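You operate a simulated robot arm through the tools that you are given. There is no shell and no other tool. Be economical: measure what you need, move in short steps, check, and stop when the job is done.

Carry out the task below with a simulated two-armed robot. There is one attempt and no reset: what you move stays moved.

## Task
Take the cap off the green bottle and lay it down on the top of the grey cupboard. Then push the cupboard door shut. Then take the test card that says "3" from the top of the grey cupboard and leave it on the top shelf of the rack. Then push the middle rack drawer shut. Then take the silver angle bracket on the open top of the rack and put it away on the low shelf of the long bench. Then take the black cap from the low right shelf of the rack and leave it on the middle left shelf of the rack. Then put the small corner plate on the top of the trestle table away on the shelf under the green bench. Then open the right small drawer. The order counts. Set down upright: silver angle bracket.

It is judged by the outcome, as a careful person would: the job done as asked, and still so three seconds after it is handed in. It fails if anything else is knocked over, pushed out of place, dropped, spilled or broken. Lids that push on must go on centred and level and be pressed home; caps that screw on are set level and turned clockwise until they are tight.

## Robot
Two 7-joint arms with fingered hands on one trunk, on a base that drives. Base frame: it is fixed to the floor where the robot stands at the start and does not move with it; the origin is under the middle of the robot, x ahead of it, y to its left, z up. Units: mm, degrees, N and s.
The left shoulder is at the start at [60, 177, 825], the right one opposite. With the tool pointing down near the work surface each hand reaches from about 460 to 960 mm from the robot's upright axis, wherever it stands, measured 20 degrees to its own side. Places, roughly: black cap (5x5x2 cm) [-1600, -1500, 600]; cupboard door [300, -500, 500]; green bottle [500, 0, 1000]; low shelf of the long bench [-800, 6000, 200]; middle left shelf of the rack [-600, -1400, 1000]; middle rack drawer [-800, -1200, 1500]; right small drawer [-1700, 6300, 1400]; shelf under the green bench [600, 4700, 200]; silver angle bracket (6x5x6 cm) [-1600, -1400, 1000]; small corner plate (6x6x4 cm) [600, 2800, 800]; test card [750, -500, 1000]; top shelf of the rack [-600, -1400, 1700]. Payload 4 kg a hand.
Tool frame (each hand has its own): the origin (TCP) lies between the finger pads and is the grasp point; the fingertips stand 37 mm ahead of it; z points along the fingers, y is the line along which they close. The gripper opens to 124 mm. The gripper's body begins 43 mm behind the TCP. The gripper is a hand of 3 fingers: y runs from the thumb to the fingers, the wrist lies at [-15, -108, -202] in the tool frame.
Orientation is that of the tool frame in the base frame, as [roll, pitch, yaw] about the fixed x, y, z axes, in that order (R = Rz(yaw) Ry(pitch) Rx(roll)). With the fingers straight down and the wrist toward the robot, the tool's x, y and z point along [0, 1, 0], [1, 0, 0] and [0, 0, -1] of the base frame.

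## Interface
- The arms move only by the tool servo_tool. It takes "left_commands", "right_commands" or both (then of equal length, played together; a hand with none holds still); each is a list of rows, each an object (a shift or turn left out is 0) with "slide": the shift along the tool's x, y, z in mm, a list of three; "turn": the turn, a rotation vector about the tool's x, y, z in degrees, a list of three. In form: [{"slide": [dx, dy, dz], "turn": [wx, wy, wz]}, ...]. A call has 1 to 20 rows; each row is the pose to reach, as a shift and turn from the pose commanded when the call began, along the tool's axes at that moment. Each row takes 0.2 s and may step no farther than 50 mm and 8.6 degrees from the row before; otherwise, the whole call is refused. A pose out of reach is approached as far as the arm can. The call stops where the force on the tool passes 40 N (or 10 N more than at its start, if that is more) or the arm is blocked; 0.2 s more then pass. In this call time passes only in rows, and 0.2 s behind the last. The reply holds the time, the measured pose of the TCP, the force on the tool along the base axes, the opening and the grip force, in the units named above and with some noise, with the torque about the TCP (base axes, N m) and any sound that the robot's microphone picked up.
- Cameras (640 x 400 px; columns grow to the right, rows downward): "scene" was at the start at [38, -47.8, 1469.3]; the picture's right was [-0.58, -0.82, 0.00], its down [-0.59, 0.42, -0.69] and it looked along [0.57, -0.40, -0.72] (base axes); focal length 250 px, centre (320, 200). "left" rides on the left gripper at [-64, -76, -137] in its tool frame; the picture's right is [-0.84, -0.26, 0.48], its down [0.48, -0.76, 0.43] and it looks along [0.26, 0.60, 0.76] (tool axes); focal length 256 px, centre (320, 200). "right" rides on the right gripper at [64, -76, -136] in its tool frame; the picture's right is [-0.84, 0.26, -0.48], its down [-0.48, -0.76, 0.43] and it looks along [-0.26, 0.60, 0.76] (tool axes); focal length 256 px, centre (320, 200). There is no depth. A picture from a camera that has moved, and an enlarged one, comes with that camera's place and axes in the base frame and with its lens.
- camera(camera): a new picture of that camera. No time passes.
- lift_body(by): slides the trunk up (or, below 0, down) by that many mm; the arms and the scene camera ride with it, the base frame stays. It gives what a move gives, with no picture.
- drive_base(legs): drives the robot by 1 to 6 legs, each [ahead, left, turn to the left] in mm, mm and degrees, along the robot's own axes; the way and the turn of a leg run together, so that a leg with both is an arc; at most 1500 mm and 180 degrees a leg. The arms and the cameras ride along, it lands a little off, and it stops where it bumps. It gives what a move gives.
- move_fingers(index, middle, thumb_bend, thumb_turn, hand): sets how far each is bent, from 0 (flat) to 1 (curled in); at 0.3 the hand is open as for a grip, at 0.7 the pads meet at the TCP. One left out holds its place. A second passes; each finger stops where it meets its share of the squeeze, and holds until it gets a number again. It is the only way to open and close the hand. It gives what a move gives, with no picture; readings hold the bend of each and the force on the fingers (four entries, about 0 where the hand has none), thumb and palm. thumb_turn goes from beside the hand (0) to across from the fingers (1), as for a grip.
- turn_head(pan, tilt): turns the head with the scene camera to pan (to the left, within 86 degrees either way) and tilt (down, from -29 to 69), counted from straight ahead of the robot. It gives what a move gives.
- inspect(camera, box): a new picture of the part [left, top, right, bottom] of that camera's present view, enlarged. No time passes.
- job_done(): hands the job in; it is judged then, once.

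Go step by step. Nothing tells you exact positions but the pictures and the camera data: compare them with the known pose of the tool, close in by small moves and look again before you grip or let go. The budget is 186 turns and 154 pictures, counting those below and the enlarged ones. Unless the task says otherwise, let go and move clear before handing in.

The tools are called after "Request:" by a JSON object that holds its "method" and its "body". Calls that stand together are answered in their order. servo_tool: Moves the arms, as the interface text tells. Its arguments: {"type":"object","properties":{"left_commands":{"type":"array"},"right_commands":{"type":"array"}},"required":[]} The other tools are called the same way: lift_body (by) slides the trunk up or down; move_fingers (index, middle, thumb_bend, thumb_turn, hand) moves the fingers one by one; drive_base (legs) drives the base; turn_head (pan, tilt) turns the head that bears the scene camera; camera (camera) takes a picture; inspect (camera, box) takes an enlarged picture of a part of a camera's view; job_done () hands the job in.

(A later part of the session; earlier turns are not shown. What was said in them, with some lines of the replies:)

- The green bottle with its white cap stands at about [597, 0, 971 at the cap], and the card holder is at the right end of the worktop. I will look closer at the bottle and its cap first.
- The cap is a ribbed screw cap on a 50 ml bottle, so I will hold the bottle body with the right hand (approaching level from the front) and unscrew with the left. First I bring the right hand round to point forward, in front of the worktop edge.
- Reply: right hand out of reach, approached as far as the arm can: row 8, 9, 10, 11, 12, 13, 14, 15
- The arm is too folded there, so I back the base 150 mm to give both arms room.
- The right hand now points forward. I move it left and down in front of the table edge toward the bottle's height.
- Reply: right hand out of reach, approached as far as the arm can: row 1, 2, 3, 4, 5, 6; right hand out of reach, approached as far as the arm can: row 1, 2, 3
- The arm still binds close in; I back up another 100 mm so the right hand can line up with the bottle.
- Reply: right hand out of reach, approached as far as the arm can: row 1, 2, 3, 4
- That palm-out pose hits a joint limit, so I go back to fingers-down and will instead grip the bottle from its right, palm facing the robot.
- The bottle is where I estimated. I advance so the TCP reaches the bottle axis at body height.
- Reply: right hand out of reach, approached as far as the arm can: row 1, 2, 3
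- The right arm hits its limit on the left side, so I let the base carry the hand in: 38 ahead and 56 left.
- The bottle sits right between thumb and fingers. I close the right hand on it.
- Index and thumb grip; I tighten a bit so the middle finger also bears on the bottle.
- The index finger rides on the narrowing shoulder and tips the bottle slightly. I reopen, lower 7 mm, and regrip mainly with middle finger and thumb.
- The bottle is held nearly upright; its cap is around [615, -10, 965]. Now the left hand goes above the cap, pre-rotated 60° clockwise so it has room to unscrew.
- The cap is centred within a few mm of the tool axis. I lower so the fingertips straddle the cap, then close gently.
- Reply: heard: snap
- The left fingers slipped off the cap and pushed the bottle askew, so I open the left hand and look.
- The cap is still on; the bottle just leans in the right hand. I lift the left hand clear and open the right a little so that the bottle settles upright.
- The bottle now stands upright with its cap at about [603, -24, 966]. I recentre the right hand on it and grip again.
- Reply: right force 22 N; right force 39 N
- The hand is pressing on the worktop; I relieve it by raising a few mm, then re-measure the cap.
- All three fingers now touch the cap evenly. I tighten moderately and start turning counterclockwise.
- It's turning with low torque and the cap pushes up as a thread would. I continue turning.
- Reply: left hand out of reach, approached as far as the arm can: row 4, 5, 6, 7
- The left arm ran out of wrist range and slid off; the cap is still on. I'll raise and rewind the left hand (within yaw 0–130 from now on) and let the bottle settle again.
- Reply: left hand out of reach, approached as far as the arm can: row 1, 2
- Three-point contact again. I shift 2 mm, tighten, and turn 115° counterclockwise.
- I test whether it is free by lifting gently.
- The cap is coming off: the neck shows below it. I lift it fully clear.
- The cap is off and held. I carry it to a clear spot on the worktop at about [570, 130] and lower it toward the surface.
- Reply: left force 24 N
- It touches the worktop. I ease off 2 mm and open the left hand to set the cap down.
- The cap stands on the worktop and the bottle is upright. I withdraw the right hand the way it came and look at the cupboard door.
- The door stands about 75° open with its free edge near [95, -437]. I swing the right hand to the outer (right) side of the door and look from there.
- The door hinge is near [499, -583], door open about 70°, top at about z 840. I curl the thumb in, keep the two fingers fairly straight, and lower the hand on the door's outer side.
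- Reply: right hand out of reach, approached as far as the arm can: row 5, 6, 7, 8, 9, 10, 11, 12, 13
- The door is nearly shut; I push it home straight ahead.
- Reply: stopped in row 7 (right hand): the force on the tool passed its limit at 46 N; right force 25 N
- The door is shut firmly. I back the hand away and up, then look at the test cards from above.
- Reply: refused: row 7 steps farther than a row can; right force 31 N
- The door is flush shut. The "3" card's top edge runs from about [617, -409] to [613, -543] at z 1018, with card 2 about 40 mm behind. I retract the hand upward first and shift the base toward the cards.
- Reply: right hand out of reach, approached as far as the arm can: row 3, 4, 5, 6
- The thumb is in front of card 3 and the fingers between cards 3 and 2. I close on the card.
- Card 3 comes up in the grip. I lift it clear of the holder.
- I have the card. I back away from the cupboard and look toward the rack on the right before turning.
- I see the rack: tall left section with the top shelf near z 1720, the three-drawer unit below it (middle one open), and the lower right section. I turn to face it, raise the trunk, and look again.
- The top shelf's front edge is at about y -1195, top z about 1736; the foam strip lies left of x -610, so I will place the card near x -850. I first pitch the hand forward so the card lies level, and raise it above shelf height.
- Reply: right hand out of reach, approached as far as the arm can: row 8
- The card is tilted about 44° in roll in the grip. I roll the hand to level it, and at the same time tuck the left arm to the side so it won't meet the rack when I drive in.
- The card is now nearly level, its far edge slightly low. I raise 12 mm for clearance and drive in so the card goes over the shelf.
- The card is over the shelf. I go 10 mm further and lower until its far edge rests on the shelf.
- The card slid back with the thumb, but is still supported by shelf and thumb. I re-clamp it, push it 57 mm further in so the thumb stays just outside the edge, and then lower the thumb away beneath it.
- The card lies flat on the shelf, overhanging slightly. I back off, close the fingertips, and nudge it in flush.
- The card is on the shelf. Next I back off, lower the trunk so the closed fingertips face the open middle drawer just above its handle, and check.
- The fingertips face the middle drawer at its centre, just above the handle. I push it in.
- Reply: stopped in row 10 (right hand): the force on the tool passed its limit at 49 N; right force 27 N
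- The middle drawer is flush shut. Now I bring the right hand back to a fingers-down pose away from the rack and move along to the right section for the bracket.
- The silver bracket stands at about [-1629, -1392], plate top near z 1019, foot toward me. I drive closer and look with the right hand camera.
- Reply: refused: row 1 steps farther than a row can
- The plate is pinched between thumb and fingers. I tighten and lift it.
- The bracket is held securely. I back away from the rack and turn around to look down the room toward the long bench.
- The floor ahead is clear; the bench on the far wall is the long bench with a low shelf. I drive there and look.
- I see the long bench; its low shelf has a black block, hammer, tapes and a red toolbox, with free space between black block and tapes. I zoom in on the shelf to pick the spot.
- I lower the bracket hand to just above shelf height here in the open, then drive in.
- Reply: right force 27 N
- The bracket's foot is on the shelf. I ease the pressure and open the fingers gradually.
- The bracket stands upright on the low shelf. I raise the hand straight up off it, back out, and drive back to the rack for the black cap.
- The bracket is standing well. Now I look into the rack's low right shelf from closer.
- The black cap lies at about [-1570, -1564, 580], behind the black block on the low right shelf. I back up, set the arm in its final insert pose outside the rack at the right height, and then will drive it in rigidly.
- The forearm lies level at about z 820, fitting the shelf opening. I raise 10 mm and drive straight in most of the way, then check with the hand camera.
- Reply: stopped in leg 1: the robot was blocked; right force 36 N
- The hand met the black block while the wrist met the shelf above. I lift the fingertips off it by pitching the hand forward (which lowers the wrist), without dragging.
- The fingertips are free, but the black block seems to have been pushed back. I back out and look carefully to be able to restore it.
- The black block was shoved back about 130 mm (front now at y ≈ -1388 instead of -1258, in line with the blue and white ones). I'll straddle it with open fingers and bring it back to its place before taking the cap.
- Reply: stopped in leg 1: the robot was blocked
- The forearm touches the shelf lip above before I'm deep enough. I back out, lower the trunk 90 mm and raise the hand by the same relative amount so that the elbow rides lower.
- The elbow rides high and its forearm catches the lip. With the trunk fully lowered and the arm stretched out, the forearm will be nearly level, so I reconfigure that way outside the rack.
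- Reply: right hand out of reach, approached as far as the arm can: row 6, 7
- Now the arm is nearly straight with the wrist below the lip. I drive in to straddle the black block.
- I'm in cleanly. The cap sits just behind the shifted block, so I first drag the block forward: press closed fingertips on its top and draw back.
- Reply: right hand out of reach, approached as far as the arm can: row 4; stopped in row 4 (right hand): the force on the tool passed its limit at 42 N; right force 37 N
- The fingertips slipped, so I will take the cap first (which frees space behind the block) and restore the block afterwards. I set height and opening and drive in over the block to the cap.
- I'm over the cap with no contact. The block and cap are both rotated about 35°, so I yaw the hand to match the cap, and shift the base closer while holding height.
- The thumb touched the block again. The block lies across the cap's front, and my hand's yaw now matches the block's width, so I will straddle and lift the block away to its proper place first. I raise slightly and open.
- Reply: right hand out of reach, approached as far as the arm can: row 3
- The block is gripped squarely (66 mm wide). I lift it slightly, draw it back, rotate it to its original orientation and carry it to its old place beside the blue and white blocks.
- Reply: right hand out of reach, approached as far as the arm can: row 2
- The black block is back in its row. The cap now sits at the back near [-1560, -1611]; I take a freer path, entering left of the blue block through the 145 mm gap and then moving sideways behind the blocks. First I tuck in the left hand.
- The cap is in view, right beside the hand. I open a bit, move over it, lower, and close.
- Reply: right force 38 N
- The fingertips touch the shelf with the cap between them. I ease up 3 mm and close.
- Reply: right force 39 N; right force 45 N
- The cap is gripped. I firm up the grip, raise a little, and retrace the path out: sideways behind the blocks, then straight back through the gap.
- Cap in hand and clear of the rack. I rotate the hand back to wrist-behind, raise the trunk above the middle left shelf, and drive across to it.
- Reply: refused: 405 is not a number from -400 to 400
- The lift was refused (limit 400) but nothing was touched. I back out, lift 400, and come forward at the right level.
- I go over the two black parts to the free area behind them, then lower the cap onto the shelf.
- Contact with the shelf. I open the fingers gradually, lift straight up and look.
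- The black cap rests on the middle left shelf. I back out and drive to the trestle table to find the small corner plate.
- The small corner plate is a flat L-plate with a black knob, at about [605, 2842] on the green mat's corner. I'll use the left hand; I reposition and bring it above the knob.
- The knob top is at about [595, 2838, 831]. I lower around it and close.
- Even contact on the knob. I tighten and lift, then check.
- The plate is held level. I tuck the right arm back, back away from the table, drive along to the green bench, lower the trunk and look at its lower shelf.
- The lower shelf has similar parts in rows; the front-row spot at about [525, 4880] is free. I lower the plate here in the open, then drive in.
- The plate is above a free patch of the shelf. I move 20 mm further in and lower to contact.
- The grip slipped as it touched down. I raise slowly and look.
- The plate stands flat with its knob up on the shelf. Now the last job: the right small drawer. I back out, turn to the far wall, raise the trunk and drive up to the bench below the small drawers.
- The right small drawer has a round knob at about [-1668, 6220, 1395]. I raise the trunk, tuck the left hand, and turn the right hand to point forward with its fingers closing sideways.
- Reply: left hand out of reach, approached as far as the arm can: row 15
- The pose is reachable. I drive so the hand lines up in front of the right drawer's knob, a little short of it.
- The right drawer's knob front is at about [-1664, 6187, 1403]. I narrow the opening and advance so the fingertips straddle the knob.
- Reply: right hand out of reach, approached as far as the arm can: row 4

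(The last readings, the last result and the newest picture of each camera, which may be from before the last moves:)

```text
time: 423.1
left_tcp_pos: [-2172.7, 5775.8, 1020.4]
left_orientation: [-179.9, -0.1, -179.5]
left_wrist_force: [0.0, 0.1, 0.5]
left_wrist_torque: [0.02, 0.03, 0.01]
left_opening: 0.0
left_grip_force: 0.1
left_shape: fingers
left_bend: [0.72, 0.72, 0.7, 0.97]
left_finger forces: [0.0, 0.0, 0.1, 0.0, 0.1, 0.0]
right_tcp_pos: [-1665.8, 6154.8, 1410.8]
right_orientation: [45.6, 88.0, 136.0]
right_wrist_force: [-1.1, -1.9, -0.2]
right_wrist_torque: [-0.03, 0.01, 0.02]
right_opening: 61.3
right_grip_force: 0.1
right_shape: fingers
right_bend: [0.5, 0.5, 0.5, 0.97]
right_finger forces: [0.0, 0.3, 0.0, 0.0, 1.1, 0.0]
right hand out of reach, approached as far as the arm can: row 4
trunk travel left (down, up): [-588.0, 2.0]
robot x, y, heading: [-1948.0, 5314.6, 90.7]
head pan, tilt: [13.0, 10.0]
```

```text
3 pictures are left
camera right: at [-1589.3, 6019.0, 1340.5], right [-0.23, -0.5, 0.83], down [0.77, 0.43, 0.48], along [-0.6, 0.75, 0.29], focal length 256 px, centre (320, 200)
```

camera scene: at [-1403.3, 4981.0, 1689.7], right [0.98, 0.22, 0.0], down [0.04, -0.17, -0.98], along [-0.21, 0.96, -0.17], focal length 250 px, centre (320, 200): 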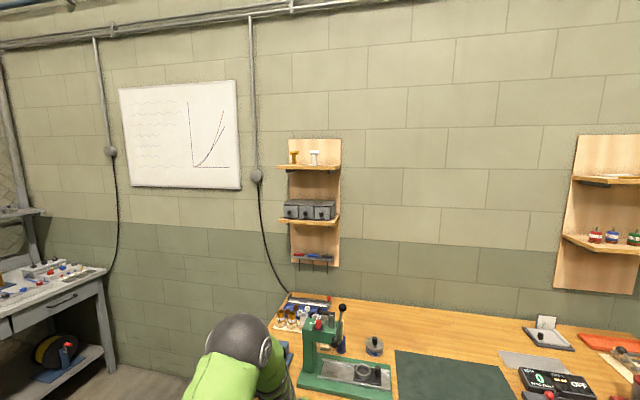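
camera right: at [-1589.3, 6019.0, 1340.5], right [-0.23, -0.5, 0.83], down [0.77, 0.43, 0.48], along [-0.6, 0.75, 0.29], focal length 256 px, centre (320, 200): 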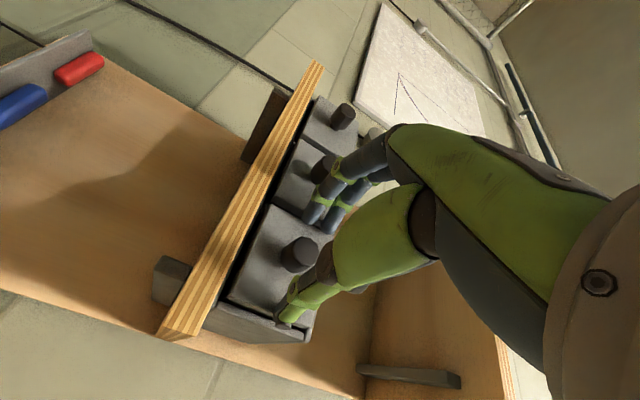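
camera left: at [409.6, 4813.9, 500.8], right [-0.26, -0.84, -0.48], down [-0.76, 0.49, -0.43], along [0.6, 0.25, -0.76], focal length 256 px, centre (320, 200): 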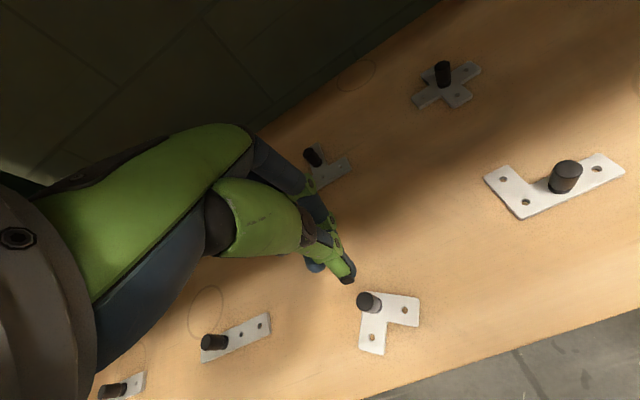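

The knob is between the fingers, just a bit low. I drop 8 mm, creep 12 mm forward with the base, and close.

Request:
{"method": "servo_tool", "body": {"right_commands": [{"slide": [8, 0, -2]}]}}

Request:
{"method": "drive_base", "body": {"legs": [[14, 0, 0]]}}

Request:
{"method": "move_fingers", "body": {"hand": "right", "index": 0.68, "middle": 0.68, "thumb_bend": 0.68}}

```text
time: 423.5
left_tcp_pos: [-2174.3, 5775.3, 1020.9]
left_orientation: [-179.9, -0.1, -179.6]
left_wrist_force: [0.2, -0.1, 0.8]
left_wrist_torque: [-0.03, 0.01, 0.0]
left_opening: 0.1
left_grip_force: 0.1
left_shape: fingers
left_bend: [0.72, 0.72, 0.7, 0.97]
left_finger forces: [0.1, 0.1, 0.0, 0.1, 0.1, 0.1]
right_tcp_pos: [-1665.9, 6150.7, 1401.1]
right_orientation: [44.6, 88.0, 134.8]
right_wrist_force: [-0.2, 0.6, -0.1]
right_wrist_torque: [-0.01, 0.0, 0.03]
right_opening: 62.5
right_grip_force: 0.1
right_shape: fingers
right_bend: [0.5, 0.5, 0.5, 0.98]
right_finger forces: [0.1, 0.0, 0.0, 0.0, 0.0, 0.0]
trunk travel left (down, up): [-588.0, 2.0]
robot x, y, heading: [-1951.0, 5312.7, 90.6]
head pan, tilt: [13.0, 10.0]
```

```text
time: 424.4
left_tcp_pos: [-2173.4, 5783.8, 1021.3]
left_orientation: [180.0, -0.1, -179.6]
left_wrist_force: [0.0, 0.2, -0.5]
left_wrist_torque: [0.02, 0.03, -0.04]
left_opening: 0.1
left_grip_force: 0.1
left_shape: fingers
left_bend: [0.72, 0.72, 0.7, 0.97]
left_finger forces: [0.1, 0.0, 0.0, 0.0, 0.0, 0.1]
right_tcp_pos: [-1669.2, 6158.3, 1405.1]
right_orientation: [46.2, 87.7, 136.9]
right_wrist_force: [0.7, -15.6, 0.2]
right_wrist_torque: [-0.1, 0.03, -0.54]
right_opening: 63.4
right_grip_force: 8.2
right_shape: fingers
right_bend: [0.51, 0.5, 0.5, 0.98]
right_finger forces: [2.2, 1.0, 0.0, 0.0, 13.9, 0.0]
trunk travel left (down, up): [-588.0, 2.0]
robot x, y, heading: [-1952.7, 5323.6, 90.3]
head pan, tilt: [13.0, 10.0]
stopped in leg 1: the force on the tool passed its limit at 58 N (the readings are from after the stop); the commanded pose is now the measured one
```

```text
time: 425.4
left_tcp_pos: [-2174.3, 5784.5, 1021.2]
left_orientation: [179.9, 0.0, -179.5]
left_wrist_force: [0.1, -0.5, -0.2]
left_wrist_torque: [-0.04, -0.01, 0.02]
left_opening: 0.0
left_grip_force: 0.0
left_shape: fingers
left_bend: [0.72, 0.72, 0.7, 0.97]
left_finger forces: [0.1, 0.0, 0.1, 0.0, 0.0, 0.0]
right_tcp_pos: [-1671.4, 6155.5, 1406.9]
right_orientation: [42.3, 87.7, 133.2]
right_wrist_force: [0.0, -29.7, -0.2]
right_wrist_torque: [0.14, -0.07, 1.65]
right_opening: 51.7
right_grip_force: 37.1
right_shape: fingers
right_bend: [0.57, 0.55, 0.57, 0.97]
right_finger forces: [23.0, 27.4, 0.1, 0.0, 23.8, 0.0]
trunk travel left (down, up): [-588.0, 2.0]
robot x, y, heading: [-1950.8, 5322.6, 90.3]
head pan, tilt: [13.0, 10.0]
```

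The fingertips are pressing on the drawer face; I ease back 6 mm so they can close on the knob.

Request:
{"method": "servo_tool", "body": {"right_commands": [{"slide": [2, 0, -4]}, {"slide": [3, -2, -7]}]}}

Request:
{"method": "move_fingers", "body": {"hand": "right", "index": 0.7, "middle": 0.7, "thumb_bend": 0.7}}

```text
time: 426.0
left_tcp_pos: [-2173.8, 5784.0, 1022.7]
left_orientation: [179.9, 0.0, -179.5]
left_wrist_force: [0.0, -1.0, 0.3]
left_wrist_torque: [0.0, -0.02, -0.01]
left_opening: 0.0
left_grip_force: 0.1
left_shape: fingers
left_bend: [0.72, 0.72, 0.7, 0.97]
left_finger forces: [0.0, 0.0, 0.0, 0.0, 0.0, 0.0]
right_tcp_pos: [-1668.6, 6152.8, 1403.3]
right_orientation: [40.4, 87.6, 131.1]
right_wrist_force: [-3.2, -1.9, 14.2]
right_wrist_torque: [0.57, 0.27, 0.75]
right_opening: 48.3
right_grip_force: 23.5
right_shape: fingers
right_bend: [0.57, 0.55, 0.6, 0.98]
right_finger forces: [14.4, 14.4, 0.0, 0.0, 18.2, 0.0]
trunk travel left (down, up): [-588.0, 2.0]
robot x, y, heading: [-1951.3, 5322.2, 90.6]
head pan, tilt: [13.0, 10.0]
```

```text
time: 427.0
left_tcp_pos: [-2172.6, 5785.1, 1021.6]
left_orientation: [180.0, 0.0, -179.6]
left_wrist_force: [0.1, 0.7, 0.1]
left_wrist_torque: [0.0, 0.04, 0.03]
left_opening: 0.0
left_grip_force: 0.1
left_shape: fingers
left_bend: [0.72, 0.72, 0.7, 0.97]
left_finger forces: [0.0, 0.1, 0.0, 0.0, 0.0, 0.1]
right_tcp_pos: [-1664.8, 6152.1, 1399.8]
right_orientation: [45.9, 87.8, 136.4]
right_wrist_force: [4.8, -2.2, 12.1]
right_wrist_torque: [0.49, -0.05, 0.58]
right_opening: 24.7
right_grip_force: 18.5
right_shape: fingers
right_bend: [0.66, 0.54, 0.63, 0.99]
right_finger forces: [1.3, 18.9, 0.1, 0.1, 16.6, 0.1]
trunk travel left (down, up): [-588.0, 2.0]
robot x, y, heading: [-1950.5, 5324.8, 90.7]
head pan, tilt: [13.0, 10.0]
```

The opening now matches the knob's width. I pull back slowly.

Request:
{"method": "drive_base", "body": {"legs": [[-50, 0, 0]]}}

Request:
{"method": "camera", "body": {"camera": "right"}}

```text
time: 427.9
left_tcp_pos: [-2171.5, 5737.2, 1020.6]
left_orientation: [-179.8, -0.1, -179.6]
left_wrist_force: [0.2, -0.1, -0.2]
left_wrist_torque: [0.04, -0.02, 0.04]
left_opening: 0.0
left_grip_force: 0.2
left_shape: fingers
left_bend: [0.72, 0.72, 0.7, 0.97]
left_finger forces: [0.1, 0.1, 0.0, 0.0, 0.1, 0.0]
right_tcp_pos: [-1666.5, 6105.1, 1399.6]
right_orientation: [46.6, 87.8, 137.3]
right_wrist_force: [1.3, -0.5, -11.9]
right_wrist_torque: [-0.43, 0.04, -0.01]
right_opening: 7.1
right_grip_force: 5.1
right_shape: fingers
right_bend: [0.66, 0.64, 0.7, 0.93]
right_finger forces: [0.1, 0.1, 0.1, 0.0, 10.7, 0.0]
trunk travel left (down, up): [-588.0, 2.0]
robot x, y, heading: [-1949.4, 5277.9, 90.6]
head pan, tilt: [13.0, 10.0]
```

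```text
2 pictures are left
camera right: at [-1589.7, 5969.4, 1328.7], right [-0.23, -0.51, 0.83], down [0.77, 0.43, 0.47], along [-0.6, 0.75, 0.29], focal length 256 px, centre (320, 200)
```

right: 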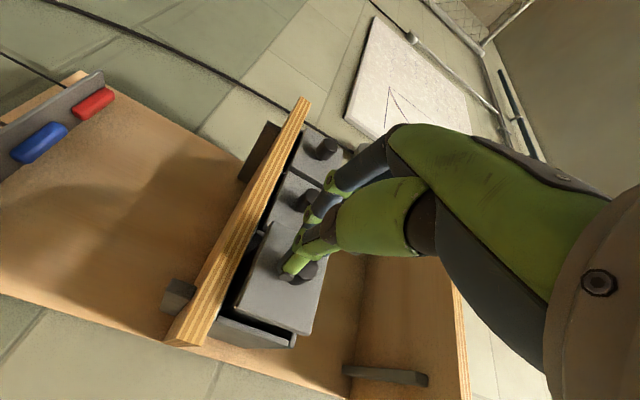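

The drawer came out about 40 mm before the fingers slipped off the knob. I open, re-centre on the knob, and grip it again more firmly.

Request:
{"method": "move_fingers", "body": {"hand": "right", "index": 0.52, "middle": 0.52, "thumb_bend": 0.52}}

Request:
{"method": "servo_tool", "body": {"right_commands": [{"slide": [-4, 0, 3]}, {"slide": [-4, 0, 7]}]}}

Request:
{"method": "move_fingers", "body": {"hand": "right", "index": 0.66, "middle": 0.66, "thumb_bend": 0.66}}

```text
time: 428.9
left_tcp_pos: [-2171.3, 5737.5, 1021.6]
left_orientation: [-179.9, 0.0, -179.7]
left_wrist_force: [-0.7, 0.1, -1.0]
left_wrist_torque: [0.01, -0.01, 0.0]
left_opening: 0.0
left_grip_force: 0.0
left_shape: fingers
left_bend: [0.72, 0.72, 0.7, 0.97]
left_finger forces: [0.1, 0.0, 0.1, 0.0, 0.0, 0.0]
right_tcp_pos: [-1666.0, 6104.6, 1397.9]
right_orientation: [44.9, 87.9, 135.6]
right_wrist_force: [0.0, 0.1, 1.0]
right_wrist_torque: [0.03, 0.02, -0.02]
right_opening: 55.8
right_grip_force: 0.0
right_shape: fingers
right_bend: [0.52, 0.52, 0.52, 0.97]
right_finger forces: [0.1, 0.0, 0.0, 0.1, 0.2, 0.0]
trunk travel left (down, up): [-588.0, 2.0]
robot x, y, heading: [-1949.1, 5271.5, 90.5]
head pan, tilt: [13.0, 10.0]
```

```text
time: 429.5
left_tcp_pos: [-2172.8, 5737.1, 1020.5]
left_orientation: [-180.0, 0.0, -179.6]
left_wrist_force: [0.4, -0.6, -0.9]
left_wrist_torque: [-0.01, 0.0, 0.01]
left_opening: 0.0
left_grip_force: 0.0
left_shape: fingers
left_bend: [0.72, 0.72, 0.7, 0.97]
left_finger forces: [0.0, 0.1, 0.0, 0.0, 0.0, 0.1]
right_tcp_pos: [-1666.9, 6112.8, 1401.9]
right_orientation: [49.6, 87.9, 140.3]
right_wrist_force: [-0.4, -0.1, 0.7]
right_wrist_torque: [0.02, -0.01, 0.01]
right_opening: 55.7
right_grip_force: 0.1
right_shape: fingers
right_bend: [0.52, 0.52, 0.52, 0.97]
right_finger forces: [0.1, 0.0, 0.0, 0.0, 0.0, 0.1]
trunk travel left (down, up): [-588.0, 2.0]
robot x, y, heading: [-1948.9, 5272.4, 90.8]
head pan, tilt: [13.0, 10.0]
```

```text
time: 430.5
left_tcp_pos: [-2172.5, 5737.6, 1021.2]
left_orientation: [-180.0, -0.1, -179.6]
left_wrist_force: [-0.1, -0.2, 0.6]
left_wrist_torque: [-0.01, 0.0, 0.03]
left_opening: 0.3
left_grip_force: 0.0
left_shape: fingers
left_bend: [0.72, 0.72, 0.7, 0.97]
left_finger forces: [0.0, 0.1, 0.0, 0.1, 0.1, 0.0]
right_tcp_pos: [-1664.8, 6112.1, 1403.7]
right_orientation: [47.8, 87.9, 138.3]
right_wrist_force: [4.3, 0.8, -0.7]
right_wrist_torque: [0.04, -0.04, -0.12]
right_opening: 20.2
right_grip_force: 3.1
right_shape: fingers
right_bend: [0.65, 0.66, 0.65, 0.98]
right_finger forces: [0.9, 0.0, 0.1, 0.0, 5.2, 0.0]
trunk travel left (down, up): [-588.0, 2.0]
robot x, y, heading: [-1950.2, 5276.1, 90.3]
head pan, tilt: [13.0, 10.0]
```

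Only the lower (index) finger and thumb touch, so the knob is a little lower and toward the thumb. I adjust by a few mm and close fully.

Request:
{"method": "move_fingers", "body": {"hand": "right", "index": 0.58, "middle": 0.58, "thumb_bend": 0.58}}

Request:
{"method": "servo_tool", "body": {"right_commands": [{"slide": [5, -2, 2]}]}}

Request:
{"method": "move_fingers", "body": {"hand": "right", "index": 0.67, "middle": 0.67, "thumb_bend": 0.67}}

```text
time: 431.5
left_tcp_pos: [-2173.3, 5736.5, 1020.0]
left_orientation: [-179.9, 0.1, -179.5]
left_wrist_force: [0.3, 0.4, 0.1]
left_wrist_torque: [-0.01, 0.02, -0.01]
left_opening: 0.3
left_grip_force: 0.1
left_shape: fingers
left_bend: [0.72, 0.72, 0.7, 0.97]
left_finger forces: [0.1, 0.0, 0.1, 0.0, 0.0, 0.0]
right_tcp_pos: [-1666.7, 6112.0, 1402.0]
right_orientation: [48.1, 87.9, 138.8]
right_wrist_force: [0.3, 0.2, -0.1]
right_wrist_torque: [0.02, 0.02, -0.02]
right_opening: 39.9
right_grip_force: 0.1
right_shape: fingers
right_bend: [0.57, 0.57, 0.57, 0.98]
right_finger forces: [0.0, 0.0, 0.1, 0.0, 0.0, 0.0]
trunk travel left (down, up): [-588.0, 2.0]
robot x, y, heading: [-1947.7, 5274.7, 90.5]
head pan, tilt: [13.0, 10.0]
```

```text
time: 431.9
left_tcp_pos: [-2173.1, 5738.4, 1020.1]
left_orientation: [-179.9, 0.0, -179.7]
left_wrist_force: [0.3, 0.7, -0.3]
left_wrist_torque: [-0.02, 0.03, -0.02]
left_opening: 0.0
left_grip_force: 0.2
left_shape: fingers
left_bend: [0.72, 0.72, 0.7, 0.97]
left_finger forces: [0.1, 0.0, 0.0, 0.0, 0.0, 0.0]
right_tcp_pos: [-1664.6, 6114.5, 1397.8]
right_orientation: [48.0, 87.9, 138.6]
right_wrist_force: [-0.8, -0.3, -0.3]
right_wrist_torque: [0.01, 0.01, 0.01]
right_opening: 40.2
right_grip_force: 0.0
right_shape: fingers
right_bend: [0.57, 0.57, 0.57, 0.98]
right_finger forces: [0.0, 0.1, 0.0, 0.1, 0.0, 0.1]
trunk travel left (down, up): [-588.0, 2.0]
robot x, y, heading: [-1952.3, 5274.5, 90.6]
head pan, tilt: [13.0, 10.0]
```

```text
time: 432.9
left_tcp_pos: [-2172.4, 5737.4, 1021.0]
left_orientation: [-179.9, -0.1, -179.7]
left_wrist_force: [0.5, -0.4, 0.2]
left_wrist_torque: [-0.03, 0.0, -0.01]
left_opening: 0.0
left_grip_force: 0.0
left_shape: fingers
left_bend: [0.72, 0.72, 0.7, 0.97]
left_finger forces: [0.0, 0.1, 0.0, 0.0, 0.0, 0.0]
right_tcp_pos: [-1664.1, 6115.1, 1397.4]
right_orientation: [46.3, 88.0, 137.0]
right_wrist_force: [1.1, 0.3, 0.0]
right_wrist_torque: [-0.03, -0.02, -0.01]
right_opening: 16.2
right_grip_force: 3.5
right_shape: fingers
right_bend: [0.66, 0.65, 0.66, 0.97]
right_finger forces: [0.7, 2.4, 0.0, 0.0, 3.8, 0.0]
trunk travel left (down, up): [-588.0, 2.0]
robot x, y, heading: [-1952.0, 5276.8, 90.4]
head pan, tilt: [13.0, 10.0]
```

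All three fingers bear on the knob evenly. I tighten and pull 70 mm.

Request:
{"method": "move_fingers", "body": {"hand": "right", "index": 0.73, "middle": 0.73, "thumb_bend": 0.72}}

Request:
{"method": "drive_base", "body": {"legs": [[-60, 0, 0]]}}

Request:
{"method": "camera", "body": {"camera": "right"}}

```text
time: 433.9
left_tcp_pos: [-2174.3, 5737.1, 1020.3]
left_orientation: [-179.8, 0.1, -179.6]
left_wrist_force: [-0.6, -0.4, -0.4]
left_wrist_torque: [0.01, 0.0, 0.02]
left_opening: 0.0
left_grip_force: 0.2
left_shape: fingers
left_bend: [0.72, 0.72, 0.7, 0.97]
left_finger forces: [0.0, 0.0, 0.0, 0.0, 0.0, 0.1]
right_tcp_pos: [-1664.5, 6115.1, 1397.4]
right_orientation: [45.3, 88.0, 136.0]
right_wrist_force: [-2.2, 0.7, -2.2]
right_wrist_torque: [-0.09, -0.09, 0.03]
right_opening: 12.4
right_grip_force: 16.9
right_shape: fingers
right_bend: [0.71, 0.66, 0.67, 0.97]
right_finger forces: [8.2, 10.4, 0.0, 0.0, 15.1, 0.0]
trunk travel left (down, up): [-588.0, 2.0]
robot x, y, heading: [-1949.7, 5278.6, 90.4]
head pan, tilt: [13.0, 10.0]
```

```text
time: 434.9
left_tcp_pos: [-2171.8, 5676.7, 1020.2]
left_orientation: [-179.9, 0.0, -179.7]
left_wrist_force: [0.2, 0.0, 0.6]
left_wrist_torque: [0.01, 0.01, 0.04]
left_opening: 0.2
left_grip_force: 0.0
left_shape: fingers
left_bend: [0.72, 0.72, 0.7, 0.97]
left_finger forces: [0.0, 0.1, 0.0, 0.0, 0.0, 0.0]
right_tcp_pos: [-1664.7, 6052.8, 1397.9]
right_orientation: [47.1, 87.9, 137.8]
right_wrist_force: [-6.2, 0.1, -5.1]
right_wrist_torque: [-0.21, -0.13, 0.22]
right_opening: 12.1
right_grip_force: 17.1
right_shape: fingers
right_bend: [0.71, 0.65, 0.67, 0.97]
right_finger forces: [11.1, 11.4, 0.1, 0.0, 12.1, 0.0]
trunk travel left (down, up): [-588.0, 2.0]
robot x, y, heading: [-1950.2, 5215.5, 90.1]
head pan, tilt: [13.0, 10.0]
```

```text
1 pictures are left
camera right: at [-1588.2, 5918.4, 1327.6], right [-0.23, -0.51, 0.83], down [0.77, 0.43, 0.47], along [-0.6, 0.75, 0.29], focal length 256 px, centre (320, 200)
```

right: 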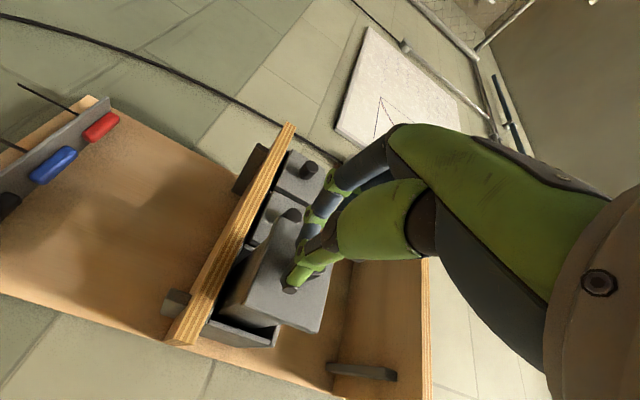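

The drawer is open by about 100 mm. I release the knob and back straight away, then check once more.

Request:
{"method": "move_fingers", "body": {"hand": "right", "index": 0.5, "middle": 0.5, "thumb_bend": 0.5}}

Request:
{"method": "drive_base", "body": {"legs": [[-250, 0, 0]]}}

Request:
{"method": "inspect", "body": {"camera": "right", "box": [160, 90, 400, 330]}}

```text
time: 435.9
left_tcp_pos: [-2172.0, 5677.9, 1019.9]
left_orientation: [-179.9, -0.1, -179.6]
left_wrist_force: [-0.3, -0.2, 0.6]
left_wrist_torque: [0.0, 0.0, 0.01]
left_opening: 0.1
left_grip_force: 0.2
left_shape: fingers
left_bend: [0.72, 0.72, 0.7, 0.97]
left_finger forces: [0.0, 0.0, 0.0, 0.0, 0.0, 0.1]
right_tcp_pos: [-1663.7, 6054.0, 1396.6]
right_orientation: [45.9, 88.0, 136.5]
right_wrist_force: [0.8, -0.4, 0.3]
right_wrist_torque: [-0.01, -0.01, -0.02]
right_opening: 62.1
right_grip_force: 0.1
right_shape: fingers
right_bend: [0.5, 0.5, 0.5, 0.97]
right_finger forces: [0.0, 0.0, 0.0, 0.1, 0.0, 0.0]
trunk travel left (down, up): [-588.0, 2.0]
robot x, y, heading: [-1949.5, 5217.5, 90.1]
head pan, tilt: [13.0, 10.0]
```

```text
time: 437.7
left_tcp_pos: [-2169.8, 5429.8, 1022.0]
left_orientation: [-179.9, 0.0, -179.9]
left_wrist_force: [-1.2, -0.4, -0.1]
left_wrist_torque: [0.05, 0.04, 0.0]
left_opening: 0.2
left_grip_force: 0.2
left_shape: fingers
left_bend: [0.72, 0.72, 0.7, 0.97]
left_finger forces: [0.0, 0.0, 0.1, 0.0, 0.1, 0.0]
right_tcp_pos: [-1659.2, 5802.2, 1397.6]
right_orientation: [44.7, 87.9, 135.1]
right_wrist_force: [-0.3, -0.6, 0.9]
right_wrist_torque: [-0.02, 0.01, -0.01]
right_opening: 62.2
right_grip_force: 0.0
right_shape: fingers
right_bend: [0.5, 0.5, 0.5, 0.97]
right_finger forces: [0.1, 0.1, 0.0, 0.1, 0.0, 0.0]
trunk travel left (down, up): [-588.0, 2.0]
robot x, y, heading: [-1947.5, 4965.3, 90.0]
head pan, tilt: [13.0, 10.0]
```

```text
1.67 times, centred on (280, 210) of right
camera zoom: at [-1584.0, 5667.5, 1327.8], right [-0.23, -0.51, 0.83], down [0.77, 0.43, 0.47], along [-0.6, 0.75, 0.29], focal length 427 px, centre (387, 183)
```

zoom: 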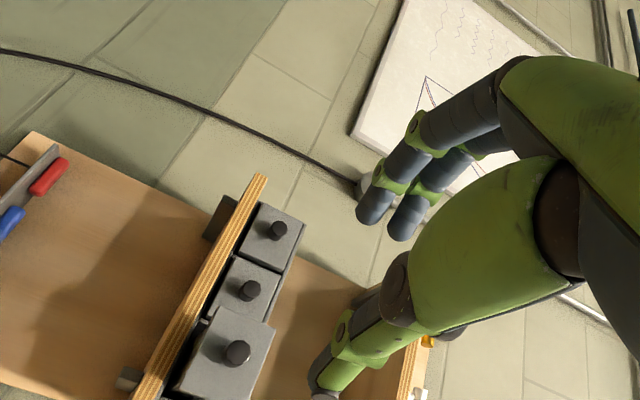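

The right small drawer stands open with the other two still shut, and both hands are clear. All the steps are done in order, so I hand the job in.

Request:
{"method": "job_done", "body": {}}

```text
The job is handed in.
```

I did all eight steps in the order given and handed the job in. One thing went wrong along the way: while reaching for the black cap I pushed the black block on the low right shelf about 130 mm out of place. I put it back in line between the blue and white blocks, by eye.

- **Cap off the green bottle:** it is off and stands on the cupboard worktop. The bottle is upright, but it shifted a few centimetres while I unscrewed the cap.
- **Cupboard door:** shut.
- **Card "3":** flat on the top shelf of the rack, close to its front edge.
- **Middle rack drawer:** shut.
- **Silver angle bracket:** upright on the low shelf of the long bench.
- **Black cap:** on the middle left shelf, behind the other black parts.
- **Small corner plate:** flat, knob up, on the shelf under the green bench. It slipped from the fingers just as it touched down.
- **Right small drawer:** open about 100 mm; the other two small drawers are still shut.
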